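You operate a simulated robot arm through the tools that you are given. There is no shell and no other tool. Be economical: measure what you need, move in short steps, check, and stop when the job is done.

You are at the controls of a simulated robot arm. One attempt, no reset.

TASK
Set up the strip press for its job and run the spruce rail.
Fine: pressure, dwell and shim by the press job display, only that shim at its stop; open the press air valve and leave it open for the next rail; guard stays shut, hands clear, then start button one and start button two; one stroke only; it ends flush; other knobs stay.

Only the result counts: the job must be done as asked and must still hold three seconds after the hand-in. Knocking over, shifting, dropping, spilling or breaking anything else fails it.

THE ROBOT
A 6-joint arm with a two-finger parallel gripper, fixed in place. Base frame: the origin is at the foot of the arm, x ahead of it, y to its left, z up; the work surface is at about z = 0.955. Lengths are in m, angles in degrees, forces in N, time in s.
With the tool pointing down near the work surface it reaches from about 0.22 to 0.66 m from the base axis. Its first joint turns from -66.0 to 66.0 degrees. Payload 2.9 kg.
Tool frame: the origin (TCP) lies between the finger pads and is the grasp point; the fingertips stand 0.03 m ahead of it; z points along the fingers, y is the line along which they close. Largest opening 0.11 m; finger width 0.02, thickness 0.01; the body of the gripper, 0.048 by 0.112 m, starts 0.055 m behind the TCP.
Orientation is told as [roll, pitch, yaw] about the base's x, y, z axes, in that order, counted from this pose: with the fingers straight down and closing along the base's y, the tool's x points along the base's -x, its y along +y and its z along -z.

THE INTERFACE
- The arm moves only by the tool apply_moves. Its argument "targets" is a list of rows, each an object of numbers (a shift or turn left out is 0, a gripper value left out holds the last): "jaw": the gripper command, from -1 (fully open) to 1 (shut), values between in proportion; "dx", "dy", "dz": the shift along the base's x, y, z in mm; "rx", "ry", "rz": the turn, a rotation vector about the base's x, y, z in degrees. In form: [{"jaw": .., "dx": .., "dy": .., "dz": .., "rx": .., "ry": .., "rz": ..}, ...]. A call has 1 to 10 rows; each row is the pose to reach, as a shift and turn from the pose commanded when the call began. Each row takes 0.2 s and may step no farther than 0.05 m and 8.6 degrees from the row before; otherwise, or with a gripper value out of range, the whole call is refused. A pose out of reach is approached as far as the arm can. The call stops where the force on the tool passes 40 N (or 10 N more than at its start, if that is more) or the arm is blocked; 0.2 s more then pass. Each finger travels about 0.108 m/s and halts on what it meets, pressing with about 36 N; the grip force reading is that of the motor and also rises with nothing between the fingers. The clock runs only during rows and for 0.2 s after the last one: add rows that repeat a pose to give the fingers time. The reply holds the time, the measured pose of the TCP, the force on the tool along the base axes, the opening and the grip force, in the units named above and with some noise.
- Cameras (640 x 400 px; columns grow to the right, rows downward): "scene" is fixed at [0.0524, 0.4138, 1.4017]; the picture's right is [-0.93, -0.36, 0.00], its down [-0.14, 0.35, -0.93] and it looks along [0.33, -0.86, -0.38] (base axes); focal length 348 px, centre (320, 200). "wrist" rides on the gripper at [-0.036, 0, -0.057] in the tool frame; the picture's right is [0.00, -1.00, 0.00], its down [0.97, 0.00, -0.24] and it looks along [0.24, 0.00, 0.97] (tool axes); focal length 218 px, centre (320, 200).
- snapshot(camera): a new picture of that camera. It takes no simulated time.
- point_at(camera, pixels): for up to 12 pixels [column, row] of the newest picture of that camera ("zoom" is the newest enlarged one), the place [x, y, z] in the base frame of the surface seen there, good to about 0.002 m. It takes no simulated time.
- enlarge(camera, box): a new picture of the part [left, top, right, bottom] of that camera's present view, enlarged. It takes no simulated time.
- hand_in(): hands the job in; it is judged then, once.

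Keep the steps short. Do not move on a guess: measure, check each grasp and each placing, and mend mistakes. In all there are 80 turns and 46 pictures (those below and enlarged ones count). Leave the gripper open and the arm clear of the work at the hand-in unless told otherwise, and finish with a single line.

The tools are called after "Emit:" as a command line: name --argument value ..., lists and objects as JSON in quotes. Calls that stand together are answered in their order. apply_moves: Moves the arm, as the interface text tells. Its arguments: {"type":"object","properties":{"targets":{"type":"array"}},"required":["targets"]} The other tools are called the same way: snapshot (camera) takes a picture; point_at (camera, pixels) gives the place of the surface under pixels of a picture; enlarge (camera, box) takes an enlarged picture of a part of a camera's view; hand_in () hands the job in.

At the start:

```text
t: 0.0
position: [0.318, -0.222, 1.3029]
ee_rot: [0.0, 0.0, 0.0]
force: [-0.2, 0.1, -0.2]
width: 0.1098
grip_force: 0.1
```

scene: 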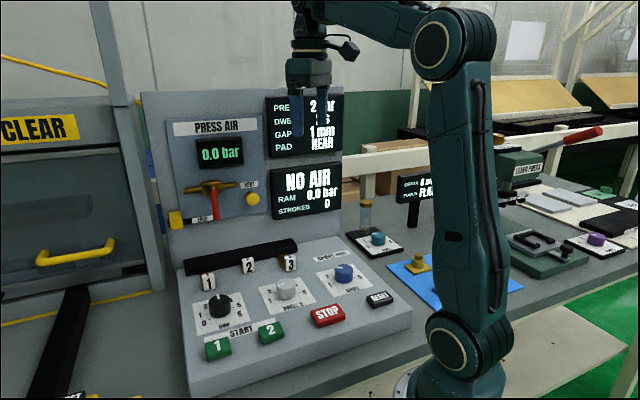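
wrist: 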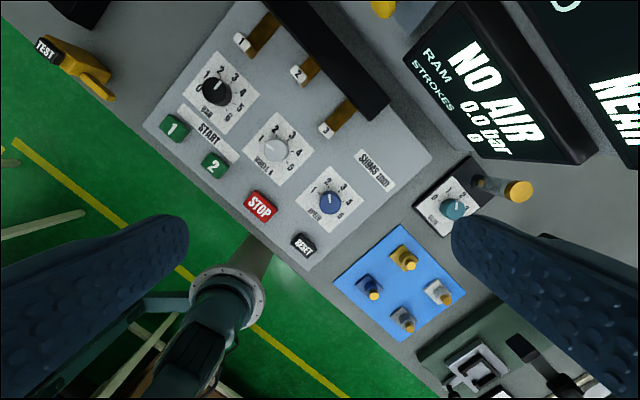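

I see a press panel with a display, three dials, shim levers (1, 2, 3) and an air valve. I'll read the displays and dials enlarged first.

Emit:
enlarge --camera "scene" --box '[150, 80, 350, 230]'

Emit:
enlarge --camera "wrist" --box '[140, 0, 420, 260]'

Emit:
enlarge --camera "scene" --box '[170, 230, 420, 386]'

```text
2.67 times, centred on (250, 155) of scene
```

zoom: 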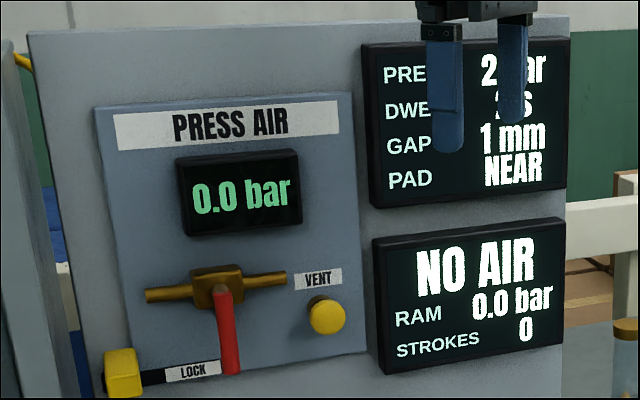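

```text
1.54 times, centred on (280, 130) of wrist
```

zoom: 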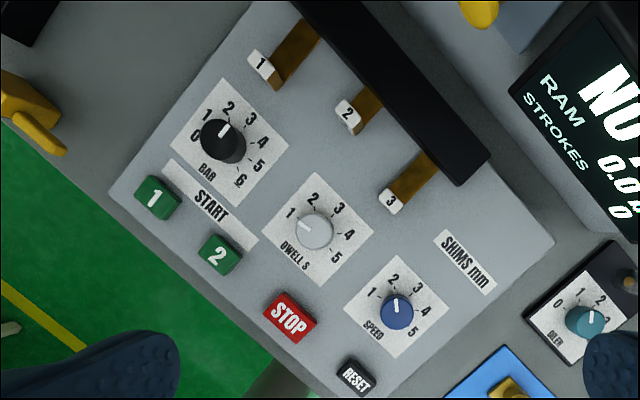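

```text
2.56 times, centred on (295, 308) of scene
```

zoom: 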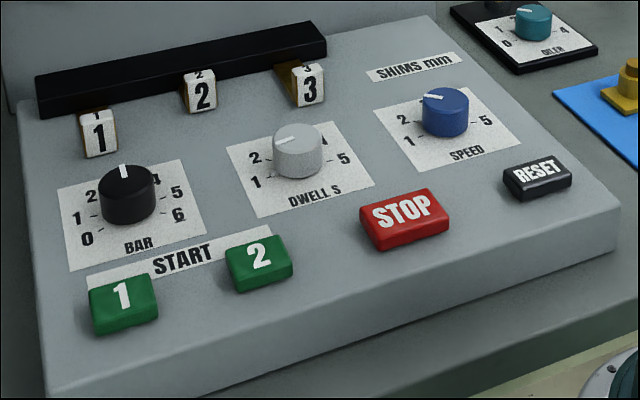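

The job display is partly hidden by the gripper. I'll measure key points, and look at the far displays to the right.

Emit:
point_at --camera "scene" --pixels '[[290, 110], [320, 190], [215, 188], [252, 198], [176, 218], [220, 296], [286, 285], [343, 272], [218, 347], [270, 332], [209, 280], [248, 264]]'

Emit:
enlarge --camera "scene" --box '[340, 120, 640, 310]'

Emit:
enlarge --camera "scene" --box '[0, 90, 200, 400]'

```text
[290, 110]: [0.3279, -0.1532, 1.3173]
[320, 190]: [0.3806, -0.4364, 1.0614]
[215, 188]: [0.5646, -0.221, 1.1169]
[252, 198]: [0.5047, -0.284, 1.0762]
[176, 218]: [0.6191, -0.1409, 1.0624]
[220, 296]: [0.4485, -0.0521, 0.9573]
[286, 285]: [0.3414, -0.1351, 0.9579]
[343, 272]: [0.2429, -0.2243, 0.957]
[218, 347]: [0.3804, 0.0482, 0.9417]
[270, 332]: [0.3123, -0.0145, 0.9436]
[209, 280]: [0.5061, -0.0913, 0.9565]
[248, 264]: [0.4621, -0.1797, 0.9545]
```

```text
2.11 times, centred on (490, 215) of scene
```

zoom: 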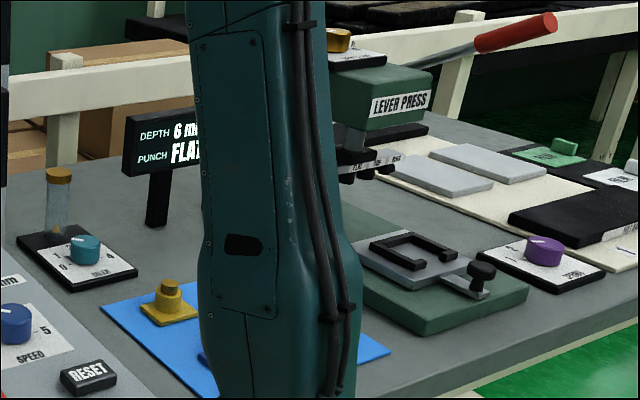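

```text
1.29 times, centred on (100, 245) of scene
```

zoom: 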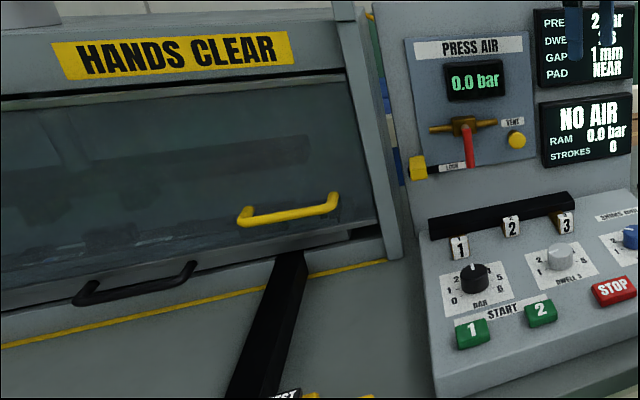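

The pressure reads "2 bar", but the dwell is hidden. I'll move the gripper up at height towards +y, clear of the display line, then look again.

Emit:
apply_moves --targets '[{"jaw": -1, "dx": 20, "dy": 40}, {"dx": 40, "dy": 80}, {"dx": 60, "dy": 120}, {"dx": 80, "dy": 160}, {"dx": 100, "dy": 200}, {"dx": 100, "dy": 240}]'

Emit:
snapshot --camera "scene"

Emit:
snapshot --camera "wrist"

```text
t: 1.4
position: [0.4191, 0.0196, 1.3023]
ee_rot: [0.0, -0.2, 0.0]
force: [0.3, 0.4, -0.3]
width: 0.1097
grip_force: 0.1
```

```text
38 pictures are left
```

scene: 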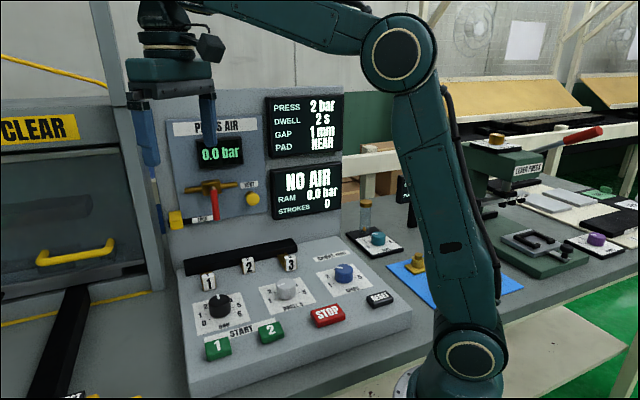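

```text
37 pictures are left
```

wrist: 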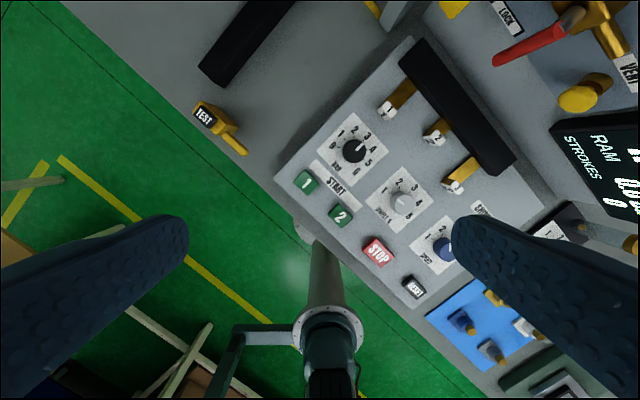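

The job display reads PRESS 2 bar, DWELL 2 s, GAP 1 mm, PAD NEAR. Next I'll look closer at the dial readings, the shim slides and the TEST block.

Emit:
enlarge --camera "wrist" --box '[270, 20, 530, 300]'

Emit:
enlarge --camera "wrist" --box '[170, 0, 330, 160]'

Emit:
enlarge --camera "scene" --box '[0, 100, 160, 400]'

```text
1.43 times, centred on (400, 160) of wrist
```

zoom: 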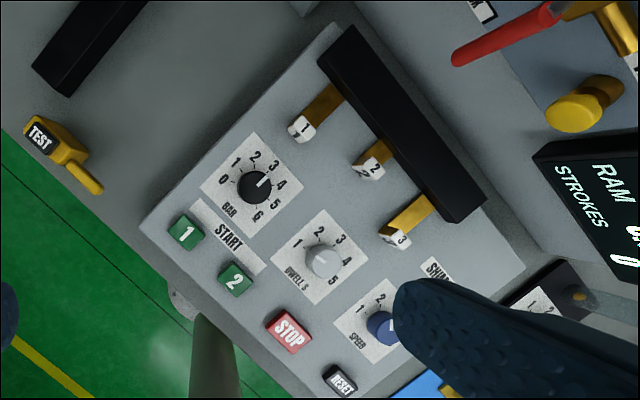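

```text
2.50 times, centred on (250, 80) of wrist
```

zoom: 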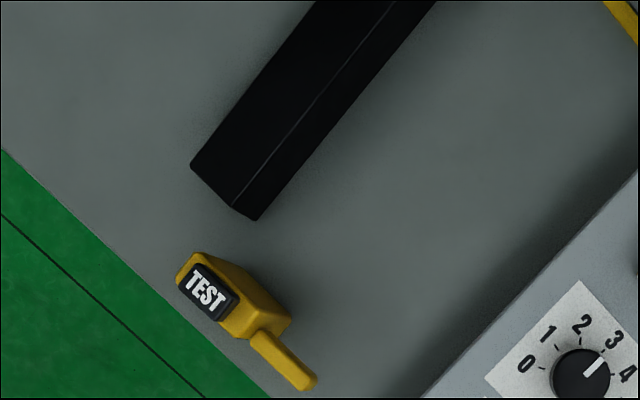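

```text
1.33 times, centred on (80, 250) of scene
```

zoom: 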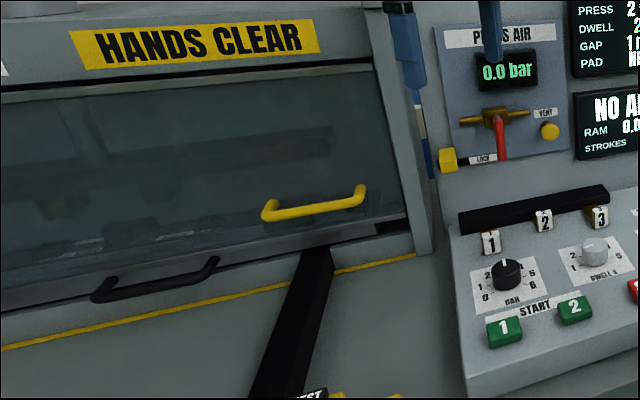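

The BAR pointer is near 3. Shim knobs 1 and 3 look further out than 2. I'll measure the knobs, valve and guard.

Emit:
point_at --camera "wrist" --pixels '[[388, 112], [434, 137], [454, 186], [306, 182], [341, 214], [354, 151], [402, 203], [376, 250], [225, 130], [401, 60], [512, 160], [440, 100]]'

Emit:
point_at --camera "scene" --pixels '[[75, 253], [60, 287], [208, 282], [248, 267], [289, 263], [177, 219], [216, 205], [216, 217], [208, 187], [252, 199], [190, 185], [228, 184]]'

```text
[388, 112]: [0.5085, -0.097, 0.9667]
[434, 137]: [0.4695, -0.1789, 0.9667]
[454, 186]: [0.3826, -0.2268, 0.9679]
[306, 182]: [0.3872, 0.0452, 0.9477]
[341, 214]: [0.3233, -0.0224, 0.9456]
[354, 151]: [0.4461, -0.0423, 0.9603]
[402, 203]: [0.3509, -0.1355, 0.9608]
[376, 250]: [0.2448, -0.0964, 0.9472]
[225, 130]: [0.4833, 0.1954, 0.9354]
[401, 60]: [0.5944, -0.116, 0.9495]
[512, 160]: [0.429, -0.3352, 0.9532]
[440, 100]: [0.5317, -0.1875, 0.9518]
```

```text
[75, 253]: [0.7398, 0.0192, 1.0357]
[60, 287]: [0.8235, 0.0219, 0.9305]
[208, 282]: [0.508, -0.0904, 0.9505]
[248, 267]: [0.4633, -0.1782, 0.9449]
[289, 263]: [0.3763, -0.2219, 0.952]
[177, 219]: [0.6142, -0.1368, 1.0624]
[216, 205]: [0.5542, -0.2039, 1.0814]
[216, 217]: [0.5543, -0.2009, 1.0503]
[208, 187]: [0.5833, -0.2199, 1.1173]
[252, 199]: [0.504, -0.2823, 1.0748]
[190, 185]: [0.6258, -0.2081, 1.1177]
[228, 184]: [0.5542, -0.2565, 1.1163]
```

Everything is within reach. I'll go to a lower viewpoint above the panel, turned so the picture lines up with it.

Emit:
apply_moves --targets '[{"dx": -5, "dy": -20, "dz": -20, "rz": -8}, {"dx": -10, "dy": -40, "dz": -40, "rz": -16}, {"dx": -15, "dy": -60, "dz": -60, "rz": -24}, {"dx": -20, "dy": -80, "dz": -80, "rz": -32}, {"dx": -20, "dy": -100, "dz": -100, "rz": -40}, {"dx": -20, "dy": -100, "dz": -110, "rz": -45}, {"dx": -20, "dy": -100, "dz": -110, "rz": -45}]'

Emit:
snapshot --camera "wrist"

```text
t: 3.0
position: [0.3987, -0.0812, 1.1934]
ee_rot: [0.0, 0.1, -45.1]
force: [0.4, 0.2, -0.6]
width: 0.1101
grip_force: 0.0
```

```text
33 pictures are left
```

wrist: 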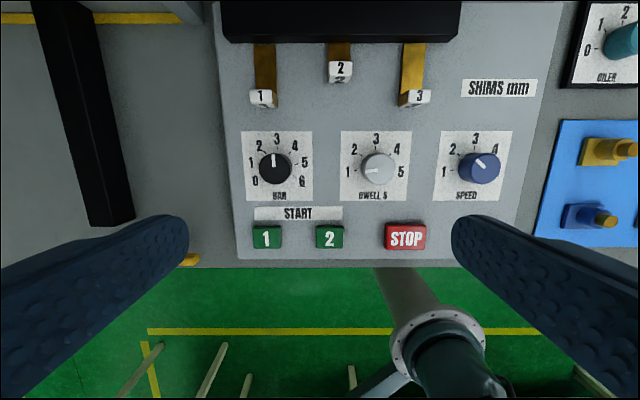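

This is a clean, almost aligned view. I'll measure the dials, knobs, buttons and edges from it.

Emit:
point_at --camera "wrist" --pixels '[[274, 168], [377, 168], [480, 168], [262, 97], [340, 70], [416, 97], [267, 237], [331, 237], [405, 237], [230, 41], [452, 41], [300, 205]]'

Emit:
point_at --camera "wrist" --pixels '[[228, 250], [500, 250], [235, 70], [520, 110], [252, 138], [252, 195], [310, 138], [310, 195], [347, 138], [347, 195], [404, 138], [404, 195]]'

Emit:
enlarge --camera "wrist" --box '[230, 30, 450, 210]'

```text
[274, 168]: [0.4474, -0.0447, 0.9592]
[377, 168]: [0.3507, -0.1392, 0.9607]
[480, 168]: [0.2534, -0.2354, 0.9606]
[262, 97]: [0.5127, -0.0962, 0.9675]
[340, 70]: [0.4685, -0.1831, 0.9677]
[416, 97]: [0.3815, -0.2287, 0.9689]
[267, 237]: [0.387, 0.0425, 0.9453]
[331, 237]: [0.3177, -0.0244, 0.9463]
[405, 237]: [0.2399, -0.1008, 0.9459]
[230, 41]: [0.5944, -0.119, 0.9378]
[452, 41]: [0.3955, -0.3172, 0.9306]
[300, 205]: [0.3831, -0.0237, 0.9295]
```

```text
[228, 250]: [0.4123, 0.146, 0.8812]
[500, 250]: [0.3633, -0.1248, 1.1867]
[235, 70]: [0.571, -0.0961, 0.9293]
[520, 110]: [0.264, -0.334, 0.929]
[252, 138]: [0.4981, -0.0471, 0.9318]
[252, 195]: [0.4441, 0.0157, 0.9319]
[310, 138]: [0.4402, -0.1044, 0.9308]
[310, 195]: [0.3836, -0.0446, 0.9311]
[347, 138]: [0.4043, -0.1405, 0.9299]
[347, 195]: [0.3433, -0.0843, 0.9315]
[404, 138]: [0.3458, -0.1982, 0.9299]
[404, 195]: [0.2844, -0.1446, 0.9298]
```

```text
2.22 times, centred on (340, 120) of wrist
```

zoom: 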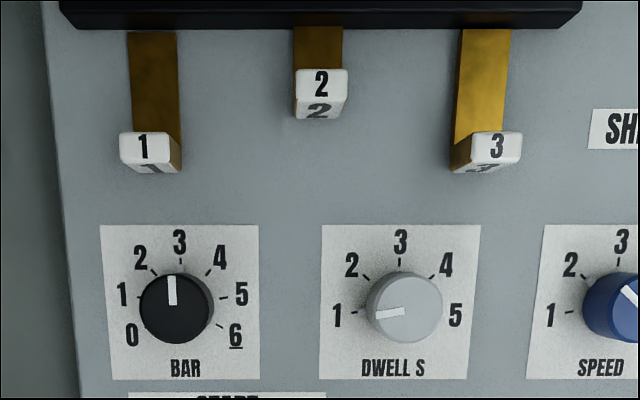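

Panel top is flat at z≈0.930 and set at 45°.
- **BAR:** points at 3, steps of 40°, needs 2.
- **DWELL:** points at 1, steps of 50°, needs 2.
- **Shims:** 2 is in; 1 and 3 are out.

I'll start with BAR, moving above its centre (0.446, -0.043).

Emit:
apply_moves --targets '[{"dx": 25, "dy": 20, "dz": -30}, {"dx": 47.5, "dy": 37.5, "dz": -60}, {"dx": 47.5, "dy": 37.5, "dz": -105}, {"dx": 47.5, "dy": 37.5, "dz": -150}, {"dx": 47.5, "dy": 37.5, "dz": -175}, {"dx": 47.5, "dy": 37.5, "dz": -175}]'

Emit:
snapshot --camera "wrist"

```text
t: 4.4
position: [0.4469, -0.0436, 1.0171]
ee_rot: [0.0, 0.0, -44.9]
force: [-0.7, 0.4, 0.2]
width: 0.1102
grip_force: 0.1
```

```text
31 pictures are left
```

wrist: 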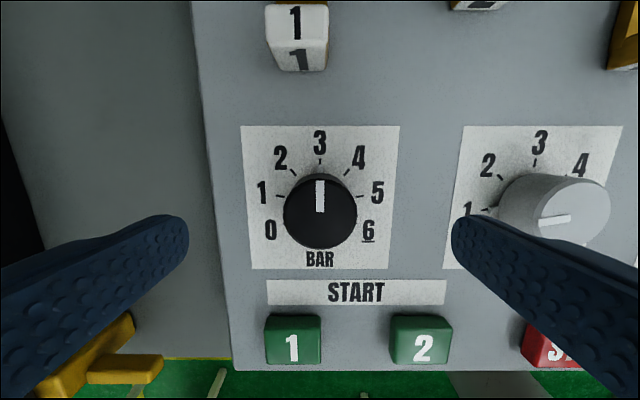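

The knob is centred between the fingers in u (column 320), and the pointer is exactly at 3. I'll check its centre in v.

Emit:
point_at --camera "wrist" --pixels '[[320, 178], [320, 240], [290, 212], [350, 212], [320, 208], [530, 215], [565, 185], [600, 220], [296, 8]]'

```text
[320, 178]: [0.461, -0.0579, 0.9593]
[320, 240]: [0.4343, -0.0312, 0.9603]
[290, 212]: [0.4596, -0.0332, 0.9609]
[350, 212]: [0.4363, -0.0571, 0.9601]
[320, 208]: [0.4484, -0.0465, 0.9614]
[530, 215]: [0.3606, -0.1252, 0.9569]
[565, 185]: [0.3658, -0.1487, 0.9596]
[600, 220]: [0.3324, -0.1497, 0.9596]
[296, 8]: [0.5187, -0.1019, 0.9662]
```

Centre is (0.4477, -0.0447), 38 mm across. I'll descend to mid-knob and close on it.

Emit:
apply_moves --targets '[{"dx": 1, "dy": -1, "dz": -25, "jaw": -1}, {"dx": 1, "dy": -1, "dz": -47}, {"dx": 1, "dy": -1, "dz": -47}, {"dx": 1, "dy": -1, "dz": -47, "jaw": 1}, {"dx": 1, "dy": -1, "dz": -47, "jaw": 1}, {"dx": 1, "dy": -1, "dz": -47, "jaw": 1}, {"dx": 1, "dy": -1, "dz": -47, "jaw": 1}]'

```text
t: 6.0
position: [0.4472, -0.0448, 0.9703]
ee_rot: [0.0, -0.1, -45.0]
force: [-0.9, -0.9, -4.0]
width: 0.0414
grip_force: 45.4
```

Gripped at 41 mm wide. I'll turn it counter-clockwise by 40°.

Emit:
apply_moves --targets '[{"rz": 8}, {"rz": 16}, {"rz": 24}, {"rz": 32}, {"rz": 40}, {"rz": 40}]'

Emit:
snapshot --camera "wrist"

```text
t: 7.4
position: [0.4489, -0.0416, 0.9706]
ee_rot: [0.2, 0.0, -4.7]
force: [17.8, 23.2, -16.0]
width: 0.0415
grip_force: 45.2
```

```text
30 pictures are left
```

wrist: 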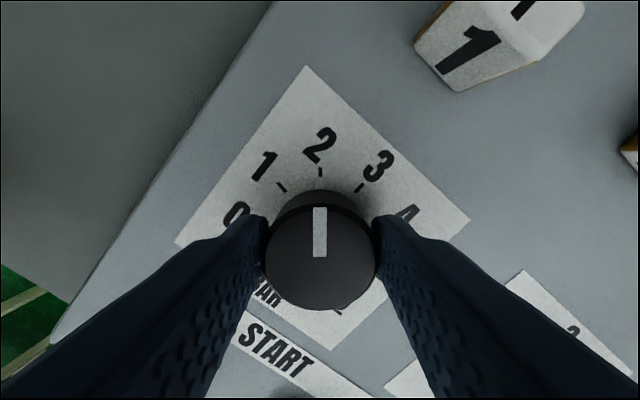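

The pointer is at 2. I'll open and lift straight up.

Emit:
apply_moves --targets '[{"jaw": -1}, {"jaw": -1}, {"jaw": -1}, {"dz": 20}, {"dz": 50}, {"dz": 80}]'

Emit:
snapshot --camera "wrist"

```text
t: 8.8
position: [0.4464, -0.0463, 1.0508]
ee_rot: [0.1, -0.1, -5.0]
force: [0.6, 0.0, 0.0]
width: 0.1098
grip_force: 0.0
```

```text
29 pictures are left
```

wrist: 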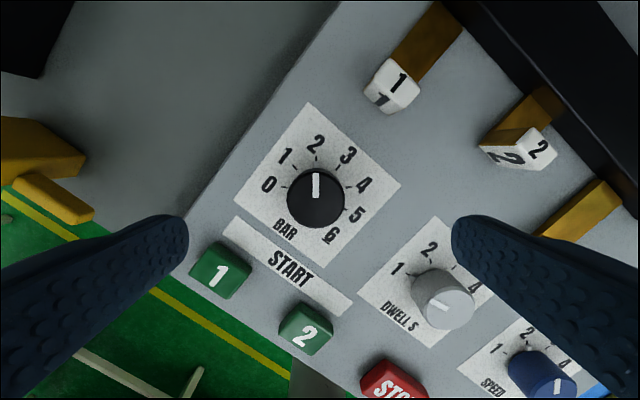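

BAR is on 2. Next I'll move above the DWELL knob, at about (0.351, -0.139).

Emit:
apply_moves --targets '[{"dx": -32, "dy": -31}, {"dx": -64, "dy": -62}, {"dx": -95, "dy": -93}, {"dx": -95, "dy": -93, "dz": -30}, {"dx": -95, "dy": -93, "dz": -30}]'

Emit:
snapshot --camera "wrist"

```text
t: 10.0
position: [0.3521, -0.1391, 1.0191]
ee_rot: [-0.1, -0.1, -5.0]
force: [-1.2, -1.4, -1.0]
width: 0.1101
grip_force: 0.1
```

```text
28 pictures are left
```

wrist: 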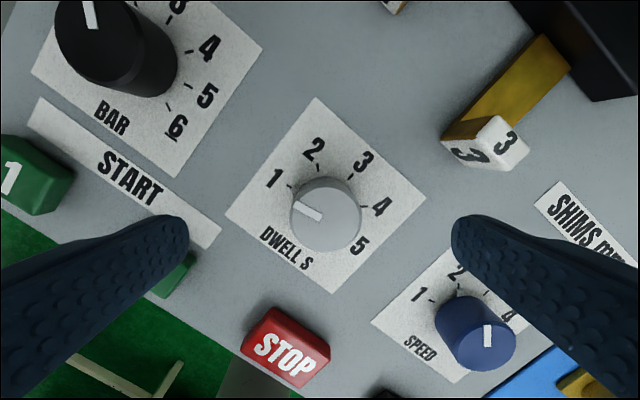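

The DWELL pointer is at 1. I'll measure the knob rim.

Emit:
point_at --camera "wrist" --pixels '[[295, 217], [356, 217], [325, 188], [325, 246]]'

```text
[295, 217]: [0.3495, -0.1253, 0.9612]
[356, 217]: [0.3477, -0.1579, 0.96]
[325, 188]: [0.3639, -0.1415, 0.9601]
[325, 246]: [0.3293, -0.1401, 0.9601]
```

Centre is about (0.348, -0.141). I'll descend, close and grip.

Emit:
apply_moves --targets '[{"dx": -3.5, "dy": -2, "dz": -25, "jaw": -1}, {"dx": -3.5, "dy": -2, "dz": -49}, {"dx": -3.5, "dy": -2, "dz": -49}, {"dx": -3.5, "dy": -2, "dz": -49, "jaw": 1}, {"dx": -3.5, "dy": -2, "dz": -49, "jaw": 1}, {"dx": -3.5, "dy": -2, "dz": -49, "jaw": 1}, {"dx": -3.5, "dy": -2, "dz": -49, "jaw": 1}]'

```text
t: 11.6
position: [0.3468, -0.1413, 0.9713]
ee_rot: [-0.1, 0.0, -5.1]
force: [-2.6, -14.2, -7.9]
width: 0.0411
grip_force: 44.9
```

Gripped. I'll turn it clockwise by 50°.

Emit:
apply_moves --targets '[{"rz": -8.4}, {"rz": -16.8}, {"rz": -25.2}, {"rz": -33.6}, {"rz": -42}, {"rz": -50}, {"rz": -50}]'

Emit:
snapshot --camera "wrist"

```text
t: 13.2
position: [0.3468, -0.1414, 0.97]
ee_rot: [-0.4, 0.0, -55.4]
force: [-1.1, -4.5, -0.6]
width: 0.041
grip_force: 44.6
stopped in row 7: the force on the tool passed its limit (the readings are from after the stop); the commanded pose is now the measured one
```

```text
27 pictures are left
```

wrist: 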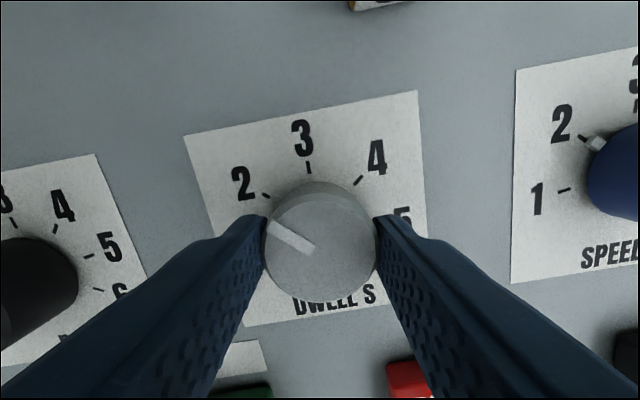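

DWELL now points at 2. I'll release and lift.

Emit:
apply_moves --targets '[{"jaw": -1}, {"jaw": -1}, {"jaw": -1}, {"dz": 20}, {"dz": 50}, {"dz": 80}, {"dz": 90, "rz": 8}, {"dz": 90, "rz": 10}]'

Emit:
snapshot --camera "wrist"

```text
t: 15.1
position: [0.347, -0.1405, 1.0624]
ee_rot: [-0.4, 0.1, -45.4]
force: [0.1, -0.1, -1.3]
width: 0.11
grip_force: 0.2
```

```text
26 pictures are left
```

wrist: 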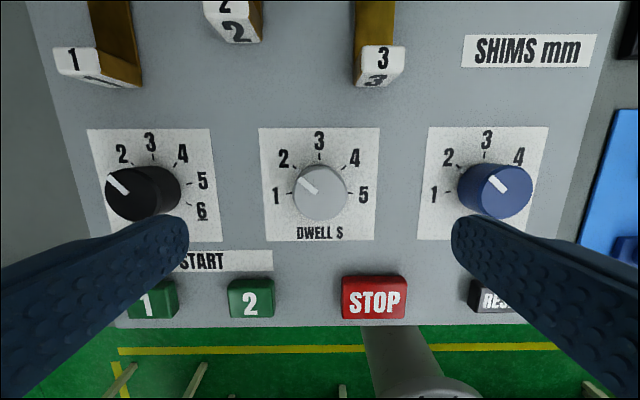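

Dials read BAR 2 and DWELL 2, with SPEED untouched. Next is shim slide 2; I'll move above its knob at (0.4685, -0.183).

Emit:
apply_moves --targets '[{"dx": 40, "dy": -14}, {"dx": 80, "dy": -28}, {"dx": 121, "dy": -42}, {"dx": 121, "dy": -42, "dz": -32}, {"dx": 121, "dy": -42, "dz": -32}]'

Emit:
snapshot --camera "wrist"

```text
t: 16.2
position: [0.4673, -0.1837, 1.0276]
ee_rot: [-0.4, 0.0, -45.5]
force: [0.4, -0.1, 0.4]
width: 0.1101
grip_force: 0.0
```

```text
25 pictures are left
```

wrist: 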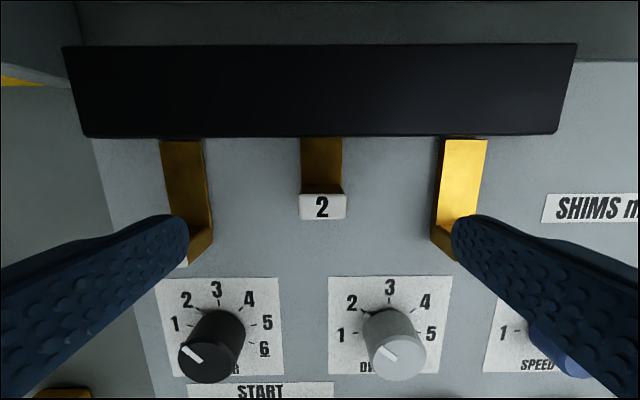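

I'll measure the knob 2 edges, the stem and the housing.

Emit:
point_at --camera "wrist" --pixels '[[303, 205], [342, 205], [322, 197], [322, 216], [322, 160], [322, 186], [322, 128], [322, 60], [185, 170], [208, 235], [460, 170], [443, 240]]'

```text
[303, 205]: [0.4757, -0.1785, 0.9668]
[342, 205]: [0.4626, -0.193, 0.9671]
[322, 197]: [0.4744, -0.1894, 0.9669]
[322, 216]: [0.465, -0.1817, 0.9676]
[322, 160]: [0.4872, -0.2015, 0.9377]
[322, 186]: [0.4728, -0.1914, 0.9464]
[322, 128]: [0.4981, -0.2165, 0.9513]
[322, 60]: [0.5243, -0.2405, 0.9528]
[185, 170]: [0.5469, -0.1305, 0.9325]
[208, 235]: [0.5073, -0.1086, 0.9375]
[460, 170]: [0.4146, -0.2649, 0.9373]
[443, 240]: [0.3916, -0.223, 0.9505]
```

Knob centre is (0.4695, -0.1857), top 0.967. I'll descend and grip it.

Emit:
apply_moves --targets '[{"dx": 2, "dy": -2, "dz": -30, "jaw": -1}, {"dx": 2, "dy": -2, "dz": -57}, {"dx": 2, "dy": -2, "dz": -57}, {"dx": 2, "dy": -2, "dz": -57, "jaw": 1}, {"dx": 2, "dy": -2, "dz": -57, "jaw": 1}, {"dx": 2, "dy": -2, "dz": -57, "jaw": 1}, {"dx": 2, "dy": -2, "dz": -57, "jaw": 1}]'

```text
t: 17.9
position: [0.4697, -0.1855, 0.9708]
ee_rot: [-0.5, 0.1, -45.5]
force: [-5.5, -6.5, -0.2]
width: 0.0273
grip_force: 45.2
```

Gripped at 27 mm. I'll pull it out towards the operator in small steps, about 30 mm to line up with the others.

Emit:
apply_moves --targets '[{"dx": -4, "dy": 4}, {"dx": -8, "dy": 8}, {"dx": -12, "dy": 12}, {"dx": -16, "dy": 16}, {"dx": -19, "dy": 19}, {"dx": -21.5, "dy": 21.5}, {"dx": -22.5, "dy": 22.5}]'

Emit:
snapshot --camera "scene"

```text
t: 19.4
position: [0.4477, -0.1632, 0.9723]
ee_rot: [-0.5, -0.1, -45.8]
force: [-2.7, -23.8, -15.4]
width: 0.027
grip_force: 44.5
```

```text
24 pictures are left
```

scene: 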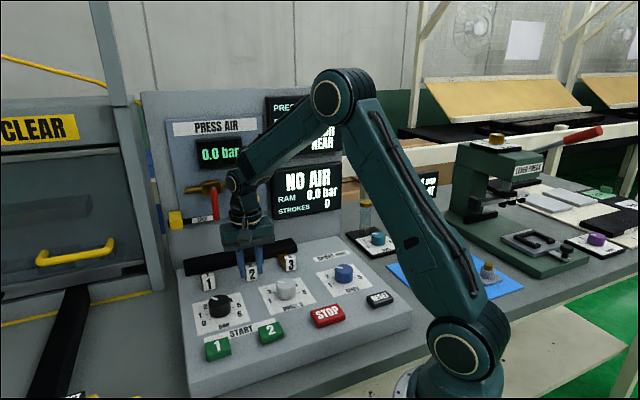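

It moved out with mild resistance at the end. I'll release, lift and check.

Emit:
apply_moves --targets '[{"jaw": -1}, {"jaw": -1}, {"jaw": -1}, {"dz": 25}, {"dz": 55}, {"dz": 70, "dx": 20, "dy": 20}, {"dz": 70, "dx": 40, "dy": 40}, {"dz": 70, "dx": 64, "dy": 66}, {"dz": 60, "dx": 64, "dy": 66}]'

Emit:
snapshot --camera "wrist"

```text
t: 21.4
position: [0.5117, -0.0947, 1.0319]
ee_rot: [-0.4, 0.0, -45.5]
force: [0.4, 0.4, 0.4]
width: 0.11
grip_force: 0.0
```

```text
23 pictures are left
```

wrist: 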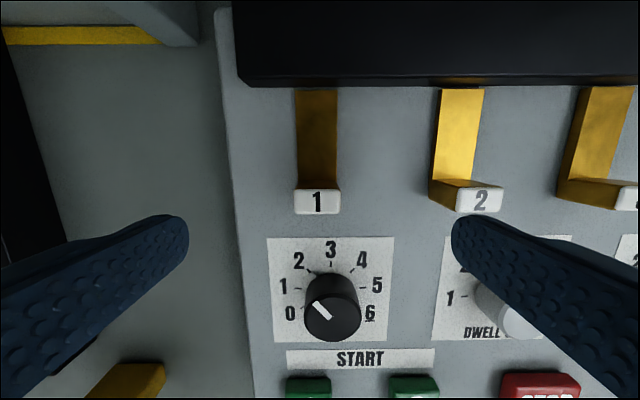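

Slide 2 is now level with 1 and 3. I'll measure knob 1.

Emit:
point_at --camera "wrist" --pixels '[[298, 202], [336, 202], [317, 194], [317, 211], [484, 201], [484, 192], [484, 211]]'

```text
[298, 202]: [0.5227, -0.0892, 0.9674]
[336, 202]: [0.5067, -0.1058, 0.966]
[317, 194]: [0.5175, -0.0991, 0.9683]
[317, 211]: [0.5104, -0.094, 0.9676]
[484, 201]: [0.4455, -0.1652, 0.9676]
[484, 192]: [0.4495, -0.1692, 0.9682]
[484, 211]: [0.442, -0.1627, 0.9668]
```

Knob 1 is at (0.5144, -0.097). I'll descend and grip it.

Emit:
apply_moves --targets '[{"dx": 2.5, "dy": -2.3, "dz": -30, "jaw": -1}, {"dx": 2.5, "dy": -2.3, "dz": -61}, {"dx": 2.5, "dy": -2.3, "dz": -61}, {"dx": 2.5, "dy": -2.3, "dz": -61, "jaw": 1}, {"dx": 2.5, "dy": -2.3, "dz": -61, "jaw": 1}, {"dx": 2.5, "dy": -2.3, "dz": -61, "jaw": 1}, {"dx": 2.5, "dy": -2.3, "dz": -61, "jaw": 1}]'

```text
t: 23.1
position: [0.5141, -0.0972, 0.9703]
ee_rot: [-0.5, 0.0, -45.3]
force: [7.8, 7.6, -5.0]
width: 0.0273
grip_force: 44.9
```

Gripped. I'll push inward (+x, -y) about 30 mm, then on until it meets its stop.

Emit:
apply_moves --targets '[{"dx": 4, "dy": -4}, {"dx": 8, "dy": -8}, {"dx": 12, "dy": -12}, {"dx": 16, "dy": -16}, {"dx": 19, "dy": -19}, {"dx": 21.5, "dy": -21.5}, {"dx": 23, "dy": -23}, {"dx": 24.5, "dy": -24.5}]'

```text
t: 24.9
position: [0.5378, -0.12, 0.969]
ee_rot: [-0.7, 0.5, -45.0]
force: [-6.7, 31.9, -4.5]
width: 0.0272
grip_force: 45.1
```

The push force is rising (about 27 N) at +33 mm, so it's at the stop. I'll release, lift and check.

Emit:
apply_moves --targets '[{"jaw": -1}, {"jaw": -1}, {"jaw": -1}, {"dz": 25}, {"dz": 55}, {"dz": 90}, {"dz": 120, "dx": -25, "dy": 20}, {"dz": 150, "dx": -50, "dy": 40}, {"dz": 180, "dx": -75, "dy": 40}, {"dz": 200, "dx": -90, "dy": 40}]'

Emit:
snapshot --camera "wrist"

Emit:
enlarge --camera "scene" --box '[150, 160, 290, 240]'

```text
t: 27.1
position: [0.4468, -0.0834, 1.1711]
ee_rot: [-0.5, 0.1, -45.4]
force: [0.2, 0.3, 0.3]
width: 0.1103
grip_force: 0.1
```

```text
22 pictures are left
```

wrist: 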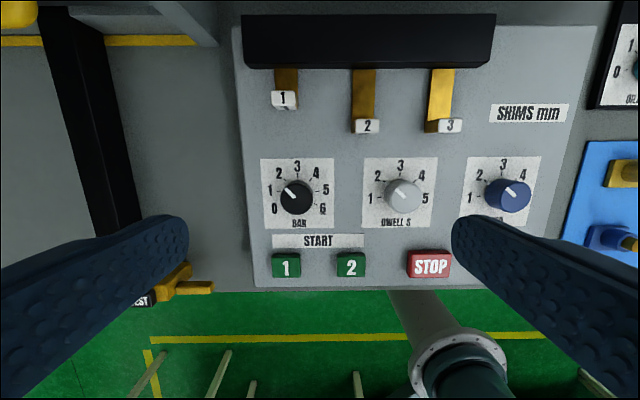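

```text
4.57 times, centred on (220, 200) of scene
```

zoom: 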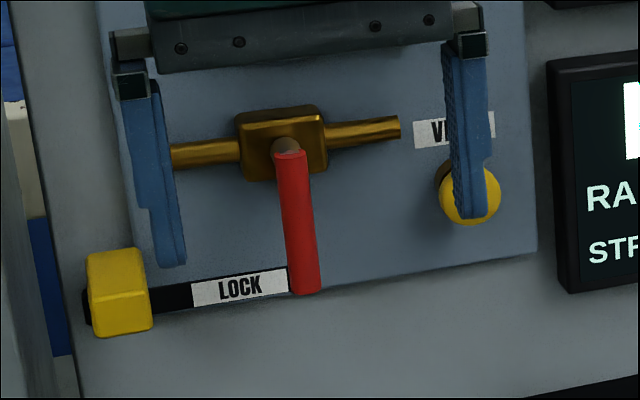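

Shim 1 is in; 2 and 3 are out. I'll double-check the BAR pointer enlarged and look closer at the valve with the gripper out of the way.

Emit:
enlarge --camera "wrist" --box '[255, 60, 455, 240]'

Emit:
point_at --camera "scene" --pixels '[[176, 219], [170, 221], [177, 210], [179, 227], [192, 223], [205, 221], [216, 200], [218, 221], [213, 191], [252, 202], [236, 215], [185, 230]]'

```text
2.22 times, centred on (355, 150) of wrist
```

zoom: 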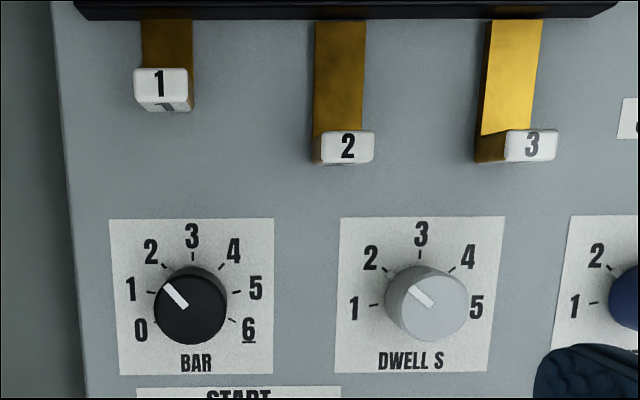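

```text
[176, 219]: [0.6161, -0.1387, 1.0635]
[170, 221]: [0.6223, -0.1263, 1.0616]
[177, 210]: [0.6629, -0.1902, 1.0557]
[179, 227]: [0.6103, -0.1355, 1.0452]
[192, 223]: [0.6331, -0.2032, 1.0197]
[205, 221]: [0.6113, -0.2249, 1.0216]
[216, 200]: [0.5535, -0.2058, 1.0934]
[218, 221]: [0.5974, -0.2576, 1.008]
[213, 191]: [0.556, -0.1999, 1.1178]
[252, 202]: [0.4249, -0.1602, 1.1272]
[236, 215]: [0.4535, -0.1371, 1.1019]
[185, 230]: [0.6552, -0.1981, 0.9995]
```

BAR (≈131°) and DWELL (≈140°) are both on 2. For the valve I'll tilt the tool forward by 75°, so the wrist camera faces the valve panel from a safe distance.

Emit:
apply_moves --targets '[{"rx": -5.89, "ry": -5.89, "dx": -5, "dy": 5}, {"rx": -11.78, "ry": -11.78, "dx": -10, "dy": 10}, {"rx": -17.67, "ry": -17.67, "dx": -15, "dy": 15}, {"rx": -23.56, "ry": -23.56, "dx": -20, "dy": 20}, {"rx": -29.45, "ry": -29.45, "dx": -20, "dy": 20}, {"rx": -35.34, "ry": -35.34, "dx": -20, "dy": 20}, {"rx": -41.23, "ry": -41.23, "dx": -20, "dy": 20}, {"rx": -47.12, "ry": -47.12, "dx": -20, "dy": 20}, {"rx": -53, "ry": -53, "dx": -20, "dy": 20}, {"rx": -53, "ry": -53, "dx": -20, "dy": 20}]'

Emit:
snapshot --camera "wrist"

```text
t: 29.2
position: [0.4283, -0.0628, 1.1709]
ee_rot: [1.2, -75.0, -46.7]
force: [0.3, 0.9, 0.4]
width: 0.1102
grip_force: 0.1
```

```text
19 pictures are left
```

wrist: 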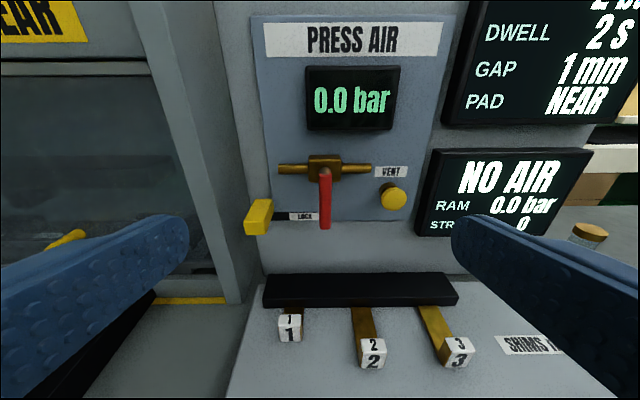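

Works well. I'll enlarge the valve and measure it.

Emit:
enlarge --camera "wrist" --box '[230, 140, 430, 260]'

Emit:
point_at --camera "wrist" --pixels '[[262, 207], [256, 224], [283, 216], [303, 217], [314, 217], [325, 176], [325, 200], [326, 224], [285, 168], [360, 168], [392, 198], [240, 170]]'

```text
3.20 times, centred on (330, 200) of wrist
```

zoom: 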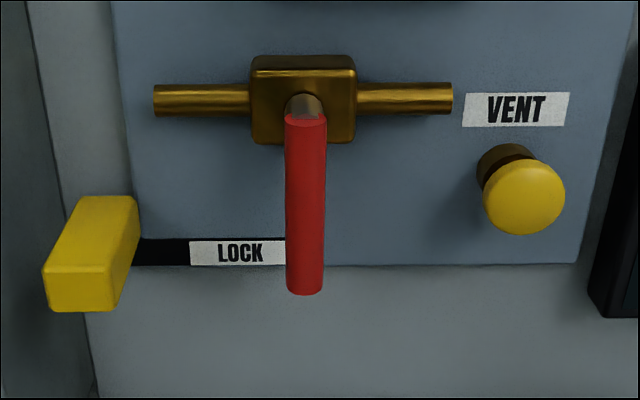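

```text
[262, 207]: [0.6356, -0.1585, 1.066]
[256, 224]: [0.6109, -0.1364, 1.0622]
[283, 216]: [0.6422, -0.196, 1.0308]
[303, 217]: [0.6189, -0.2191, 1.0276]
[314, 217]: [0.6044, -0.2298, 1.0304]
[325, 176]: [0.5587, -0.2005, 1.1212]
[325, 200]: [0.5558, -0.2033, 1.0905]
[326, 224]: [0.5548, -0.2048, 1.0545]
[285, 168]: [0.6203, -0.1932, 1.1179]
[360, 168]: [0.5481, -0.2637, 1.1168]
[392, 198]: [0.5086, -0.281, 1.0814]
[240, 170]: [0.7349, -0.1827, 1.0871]
```

The yellow LOCK block is slid out to the left, clear of the red handle's sweep, and the LOCK mark on the bar beside the handle is empty. The handle axis is near z=1.118 and its tip at 1.05. I'll close the fingers and come in to the right of the handle, stopping short of the wall.

Emit:
apply_moves --targets '[{"jaw": 1, "dx": -14, "dy": -14, "dz": -45}, {"jaw": 1, "dx": -27.2, "dy": -27.2, "dz": -90}, {"jaw": 1, "dx": -27.2, "dy": -27.2, "dz": -99}, {"jaw": 1, "dx": 4.6, "dy": -59, "dz": -99}, {"jaw": 1, "dx": 36.4, "dy": -90.8, "dz": -99}, {"jaw": 1, "dx": 59.8, "dy": -114.2, "dz": -99}, {"jaw": 1, "dx": 59.8, "dy": -114.2, "dz": -99}]'

Emit:
snapshot --camera "wrist"

```text
t: 30.9
position: [0.4881, -0.1772, 1.0721]
ee_rot: [1.4, -74.9, -46.8]
force: [-0.8, 0.0, -0.5]
width: 0.0001
grip_force: 36.2
```

```text
17 pictures are left
```

wrist: 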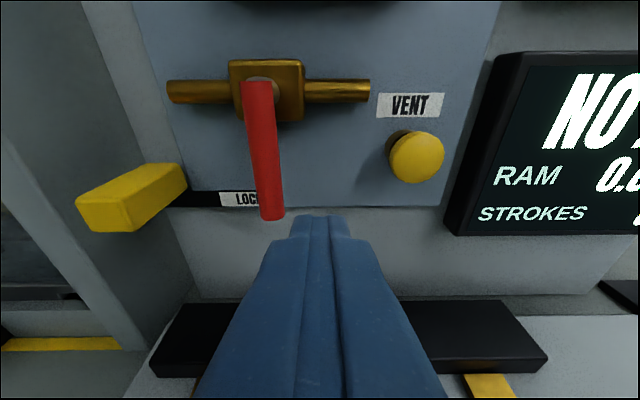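

The fingertips stand to the right of and in front of the handle. I'll measure the handle once more from here.

Emit:
point_at --camera "wrist" --pixels '[[258, 100], [265, 160], [271, 208], [255, 86], [320, 220], [150, 200], [235, 100], [416, 158]]'

```text
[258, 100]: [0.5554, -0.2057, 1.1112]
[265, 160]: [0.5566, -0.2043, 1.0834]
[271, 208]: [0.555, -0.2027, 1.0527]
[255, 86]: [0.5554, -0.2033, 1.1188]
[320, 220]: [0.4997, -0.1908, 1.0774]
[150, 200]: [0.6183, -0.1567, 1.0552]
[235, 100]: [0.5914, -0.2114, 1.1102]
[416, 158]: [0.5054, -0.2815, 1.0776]
```

Handle front is at v≈0.5375, u≈-0.2485. I'll slide in beside it, push left through the first 30° and watch the force.

Emit:
apply_moves --targets '[{"jaw": 1, "dx": 20, "dy": -20}, {"dx": 40.3, "dy": -40.3}, {"dx": 48.1, "dy": -32.5, "dz": -2.6}, {"dx": 53, "dy": -27.5, "dz": -4}, {"dx": 58, "dy": -22.6, "dz": -5.2}, {"dx": 63, "dy": -17.5, "dz": -4.7}, {"dx": 68.1, "dy": -12.5, "dz": -4.1}]'

Emit:
snapshot --camera "wrist"

```text
t: 32.5
position: [0.5567, -0.1896, 1.0671]
ee_rot: [1.3, -75.0, -46.8]
force: [-0.9, -0.9, 1.1]
width: 0.0
grip_force: 35.9
```

```text
16 pictures are left
```

wrist: 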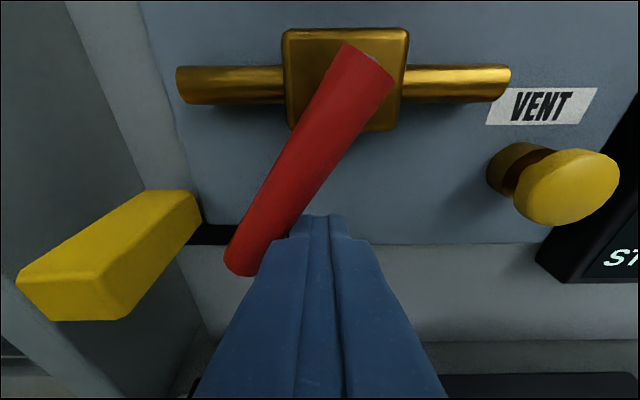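

The handle swings left freely, now at about 30°. I'll continue along the arc to horizontal.

Emit:
apply_moves --targets '[{"dx": 5, "dy": 5, "dz": 2}, {"dx": 9.5, "dy": 9.5, "dz": 4.7}, {"dx": 14, "dy": 14, "dz": 8.5}, {"dx": 17.8, "dy": 17.8, "dz": 12.8}, {"dx": 21.5, "dy": 21.5, "dz": 18}, {"dx": 24.4, "dy": 24.4, "dz": 23.6}, {"dx": 27, "dy": 27, "dz": 30}, {"dx": 28.5, "dy": 28.5, "dz": 36}, {"dx": 28.5, "dy": 28.5, "dz": 38}]'

Emit:
snapshot --camera "wrist"

```text
t: 34.5
position: [0.5855, -0.16, 1.1012]
ee_rot: [0.4, -74.4, -45.9]
force: [-3.8, -0.7, -19.6]
width: 0.0002
grip_force: 35.9
```

```text
15 pictures are left
```

wrist: 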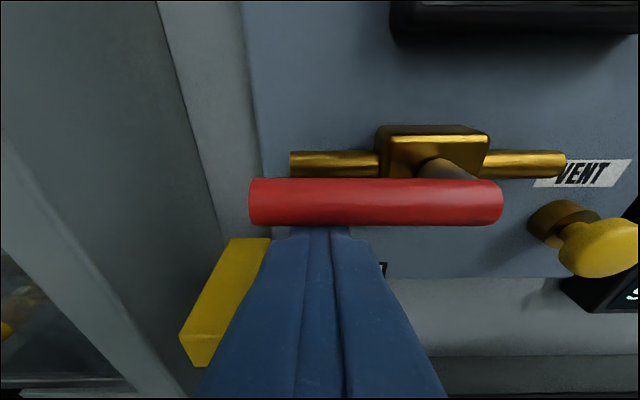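

The handle is horizontal and against its stop (20 N). I'll drop slightly, back away from the panel and check the gauge.

Emit:
apply_moves --targets '[{"dz": -6}, {"dx": -25, "dy": 25, "dz": -6}, {"dx": -55, "dy": 55, "dz": -2}, {"dx": -85, "dy": 85, "dz": 20}, {"dx": -110, "dy": 110, "dz": 50}, {"dx": -130, "dy": 130, "dz": 80}, {"dx": -150, "dy": 140, "dz": 110}]'

Emit:
snapshot --camera "wrist"

Emit:
snapshot --camera "scene"

```text
t: 36.0
position: [0.4339, -0.0219, 1.2148]
ee_rot: [1.2, -74.9, -46.6]
force: [-0.8, -0.4, 0.0]
width: 0.0
grip_force: 36.1
```

```text
14 pictures are left
```

wrist: 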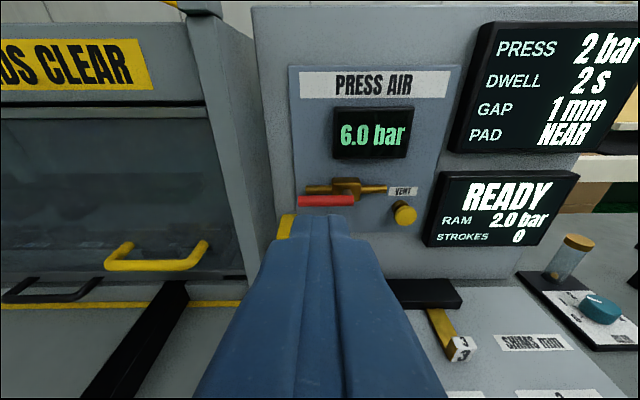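

```text
13 pictures are left
```

scene: 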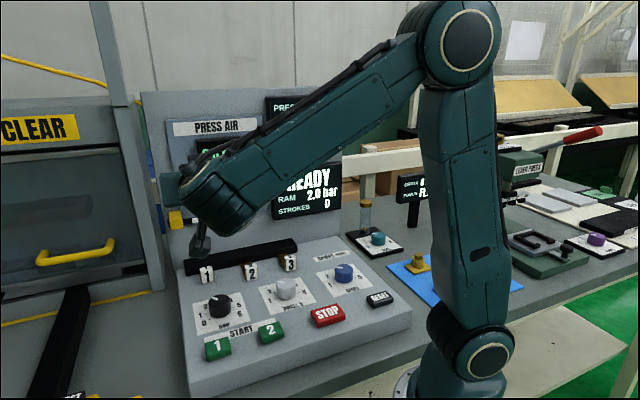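

Gauge is 6.0 bar and status READY, RAM 2.0 bar, STROKES 0. Before starting I'll take one enlarged look through the guard window at the pad and rail.

Emit:
enlarge --camera "scene" --box '[0, 150, 170, 310]'

```text
2.50 times, centred on (85, 230) of scene
```

zoom: 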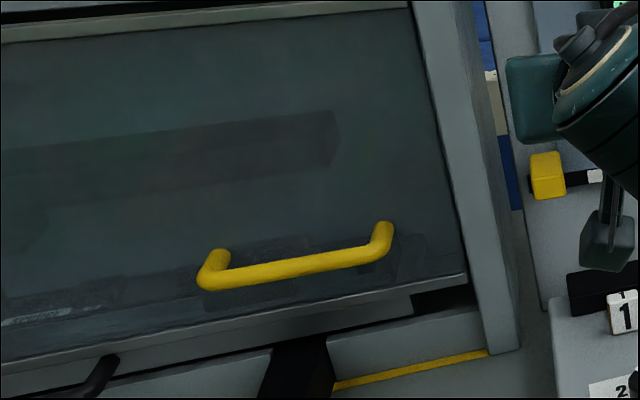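

The guard is shut, and the rail and pads are inside. I'll straighten the tool back to vertical, fingers still closed, above start button 1 at (0.387, 0.0425).

Emit:
apply_moves --targets '[{"rx": 5.89, "ry": 5.89, "dx": -5, "dy": 7}, {"rx": 11.78, "ry": 11.78, "dx": -10, "dy": 14}, {"rx": 17.67, "ry": 17.67, "dx": -16, "dy": 21}, {"rx": 23.56, "ry": 23.56, "dx": -21, "dy": 28}, {"rx": 29.45, "ry": 29.45, "dx": -26, "dy": 35, "dz": -15}, {"rx": 35.34, "ry": 35.34, "dx": -31, "dy": 42, "dz": -40}, {"rx": 41.23, "ry": 41.23, "dx": -36, "dy": 50, "dz": -70}, {"rx": 47.12, "ry": 47.12, "dx": -42, "dy": 57, "dz": -105}, {"rx": 53, "ry": 53, "dx": -47, "dy": 64, "dz": -145}, {"rx": 53, "ry": 53, "dx": -47, "dy": 64, "dz": -160}]'

Emit:
snapshot --camera "wrist"

```text
t: 38.2
position: [0.3869, 0.0416, 1.0545]
ee_rot: [-0.3, 0.1, -45.5]
force: [-0.9, 0.2, -0.5]
width: 0.0
grip_force: 36.0
```

```text
11 pictures are left
```

wrist: 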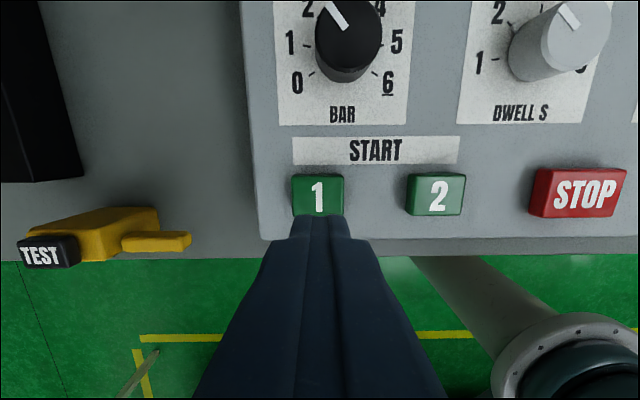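

The tool is vertical. I'll measure both start buttons.

Emit:
point_at --camera "wrist" --pixels '[[318, 180], [318, 197], [296, 195], [341, 195], [436, 195], [436, 178], [412, 195], [460, 195], [436, 208], [320, 220]]'

```text
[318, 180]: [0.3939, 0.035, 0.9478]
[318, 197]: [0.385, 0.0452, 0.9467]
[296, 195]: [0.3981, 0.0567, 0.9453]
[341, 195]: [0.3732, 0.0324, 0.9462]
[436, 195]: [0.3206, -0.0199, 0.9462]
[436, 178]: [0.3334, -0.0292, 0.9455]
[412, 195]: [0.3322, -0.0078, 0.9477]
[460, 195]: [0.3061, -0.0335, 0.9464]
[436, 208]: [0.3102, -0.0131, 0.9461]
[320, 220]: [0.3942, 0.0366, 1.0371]
```

Centre 1 is about (0.386, 0.0435), centre 2 about (0.320, -0.0205), tops at 0.946. I'll press button 1 gently and lift.

Emit:
apply_moves --targets '[{"dx": -1, "dy": 2, "dz": -40, "jaw": 1}, {"dx": -1, "dy": 2, "dz": -72}, {"dx": -1, "dy": 2, "dz": -78}, {"dx": -1, "dy": 2, "dz": -82}, {"dx": -1, "dy": 2, "dz": -85}, {"dx": -1, "dy": 2, "dz": -60}]'

Emit:
snapshot --camera "scene"

```text
t: 39.6
position: [0.3848, 0.0447, 0.9949]
ee_rot: [-0.6, 0.0, -45.4]
force: [0.1, 0.2, 0.0]
width: 0.0001
grip_force: 36.3
```

```text
10 pictures are left
```

scene: 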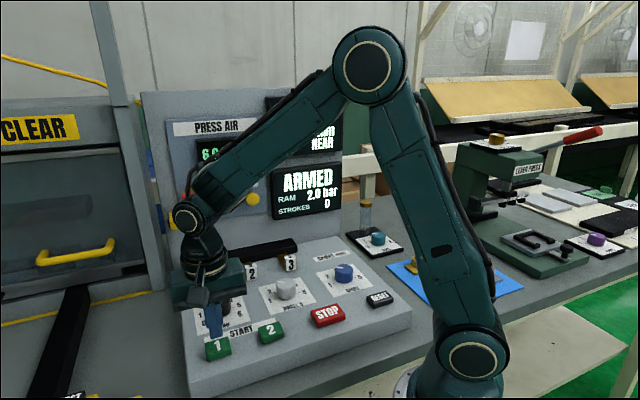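

The display shows ARMED. Now over to button 2, one press and lift.

Emit:
apply_moves --targets '[{"dx": -32, "dy": -32, "dz": 8}, {"dx": -64.5, "dy": -65, "dz": 2}, {"dx": -64.5, "dy": -65, "dz": -13}, {"dx": -64.5, "dy": -65, "dz": -18}, {"dx": -64.5, "dy": -65, "dz": -22}, {"dx": -64.5, "dy": -65, "dz": -25}, {"dx": -64.5, "dy": -65, "dz": 5}, {"dx": -64.5, "dy": -65, "dz": 50}]'

Emit:
snapshot --camera "scene"

```text
t: 41.5
position: [0.3212, -0.0197, 1.0447]
ee_rot: [-0.6, 0.1, -45.4]
force: [0.9, 0.6, 0.0]
width: 0.0001
grip_force: 36.2
```

```text
9 pictures are left
```

scene: 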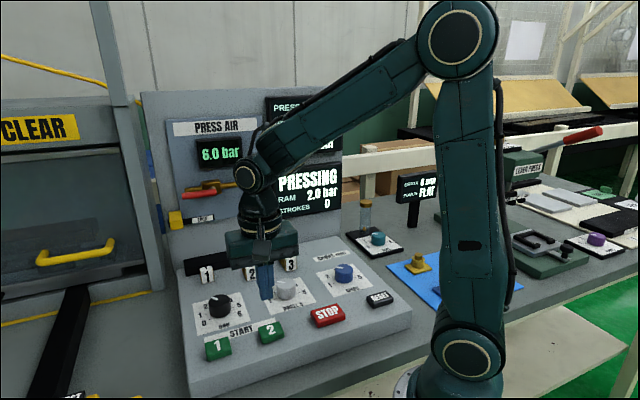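

PRESSING is shown. I'll raise clear, open the gripper and let the stroke and dwell finish.

Emit:
apply_moves --targets '[{"jaw": 1, "dz": 45}, {"dz": 90}, {"dz": 130, "jaw": -1}, {"dx": 25, "dy": 25, "dz": 170}, {"dx": 50, "dy": 40, "dz": 200}, {"dx": 75, "dy": 55, "dz": 230}, {"dx": 75, "dy": 55, "dz": 230}, {"dx": 75, "dy": 55, "dz": 230}, {"dx": 75, "dy": 55, "dz": 230}, {"dx": 75, "dy": 55, "dz": 230}]'

Emit:
apply_moves --targets '[{"dz": 0}, {"dz": 0}, {"dz": 0}, {"dz": 0}, {"dz": 0}, {"dz": 0}, {"dz": 0}, {"dz": 0}, {"dz": 0}, {"dz": 0}]'

Emit:
snapshot --camera "scene"

```text
refused: row 4 steps farther than a row can; nothing moved
```

```text
t: 43.6
position: [0.3229, -0.0197, 1.0461]
ee_rot: [-0.4, 0.0, -45.5]
force: [1.0, 0.2, -0.5]
width: 0.0002
grip_force: 35.9
```

```text
8 pictures are left
```

scene: 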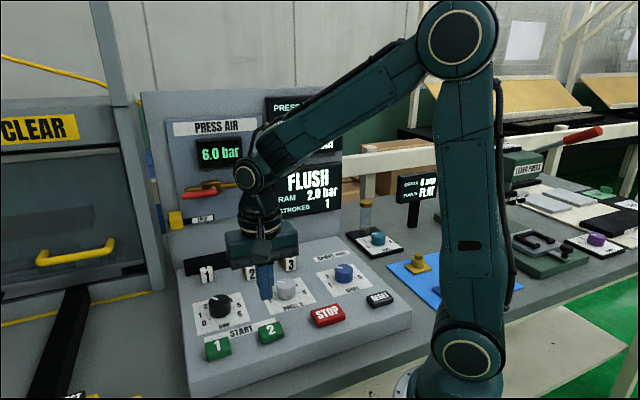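

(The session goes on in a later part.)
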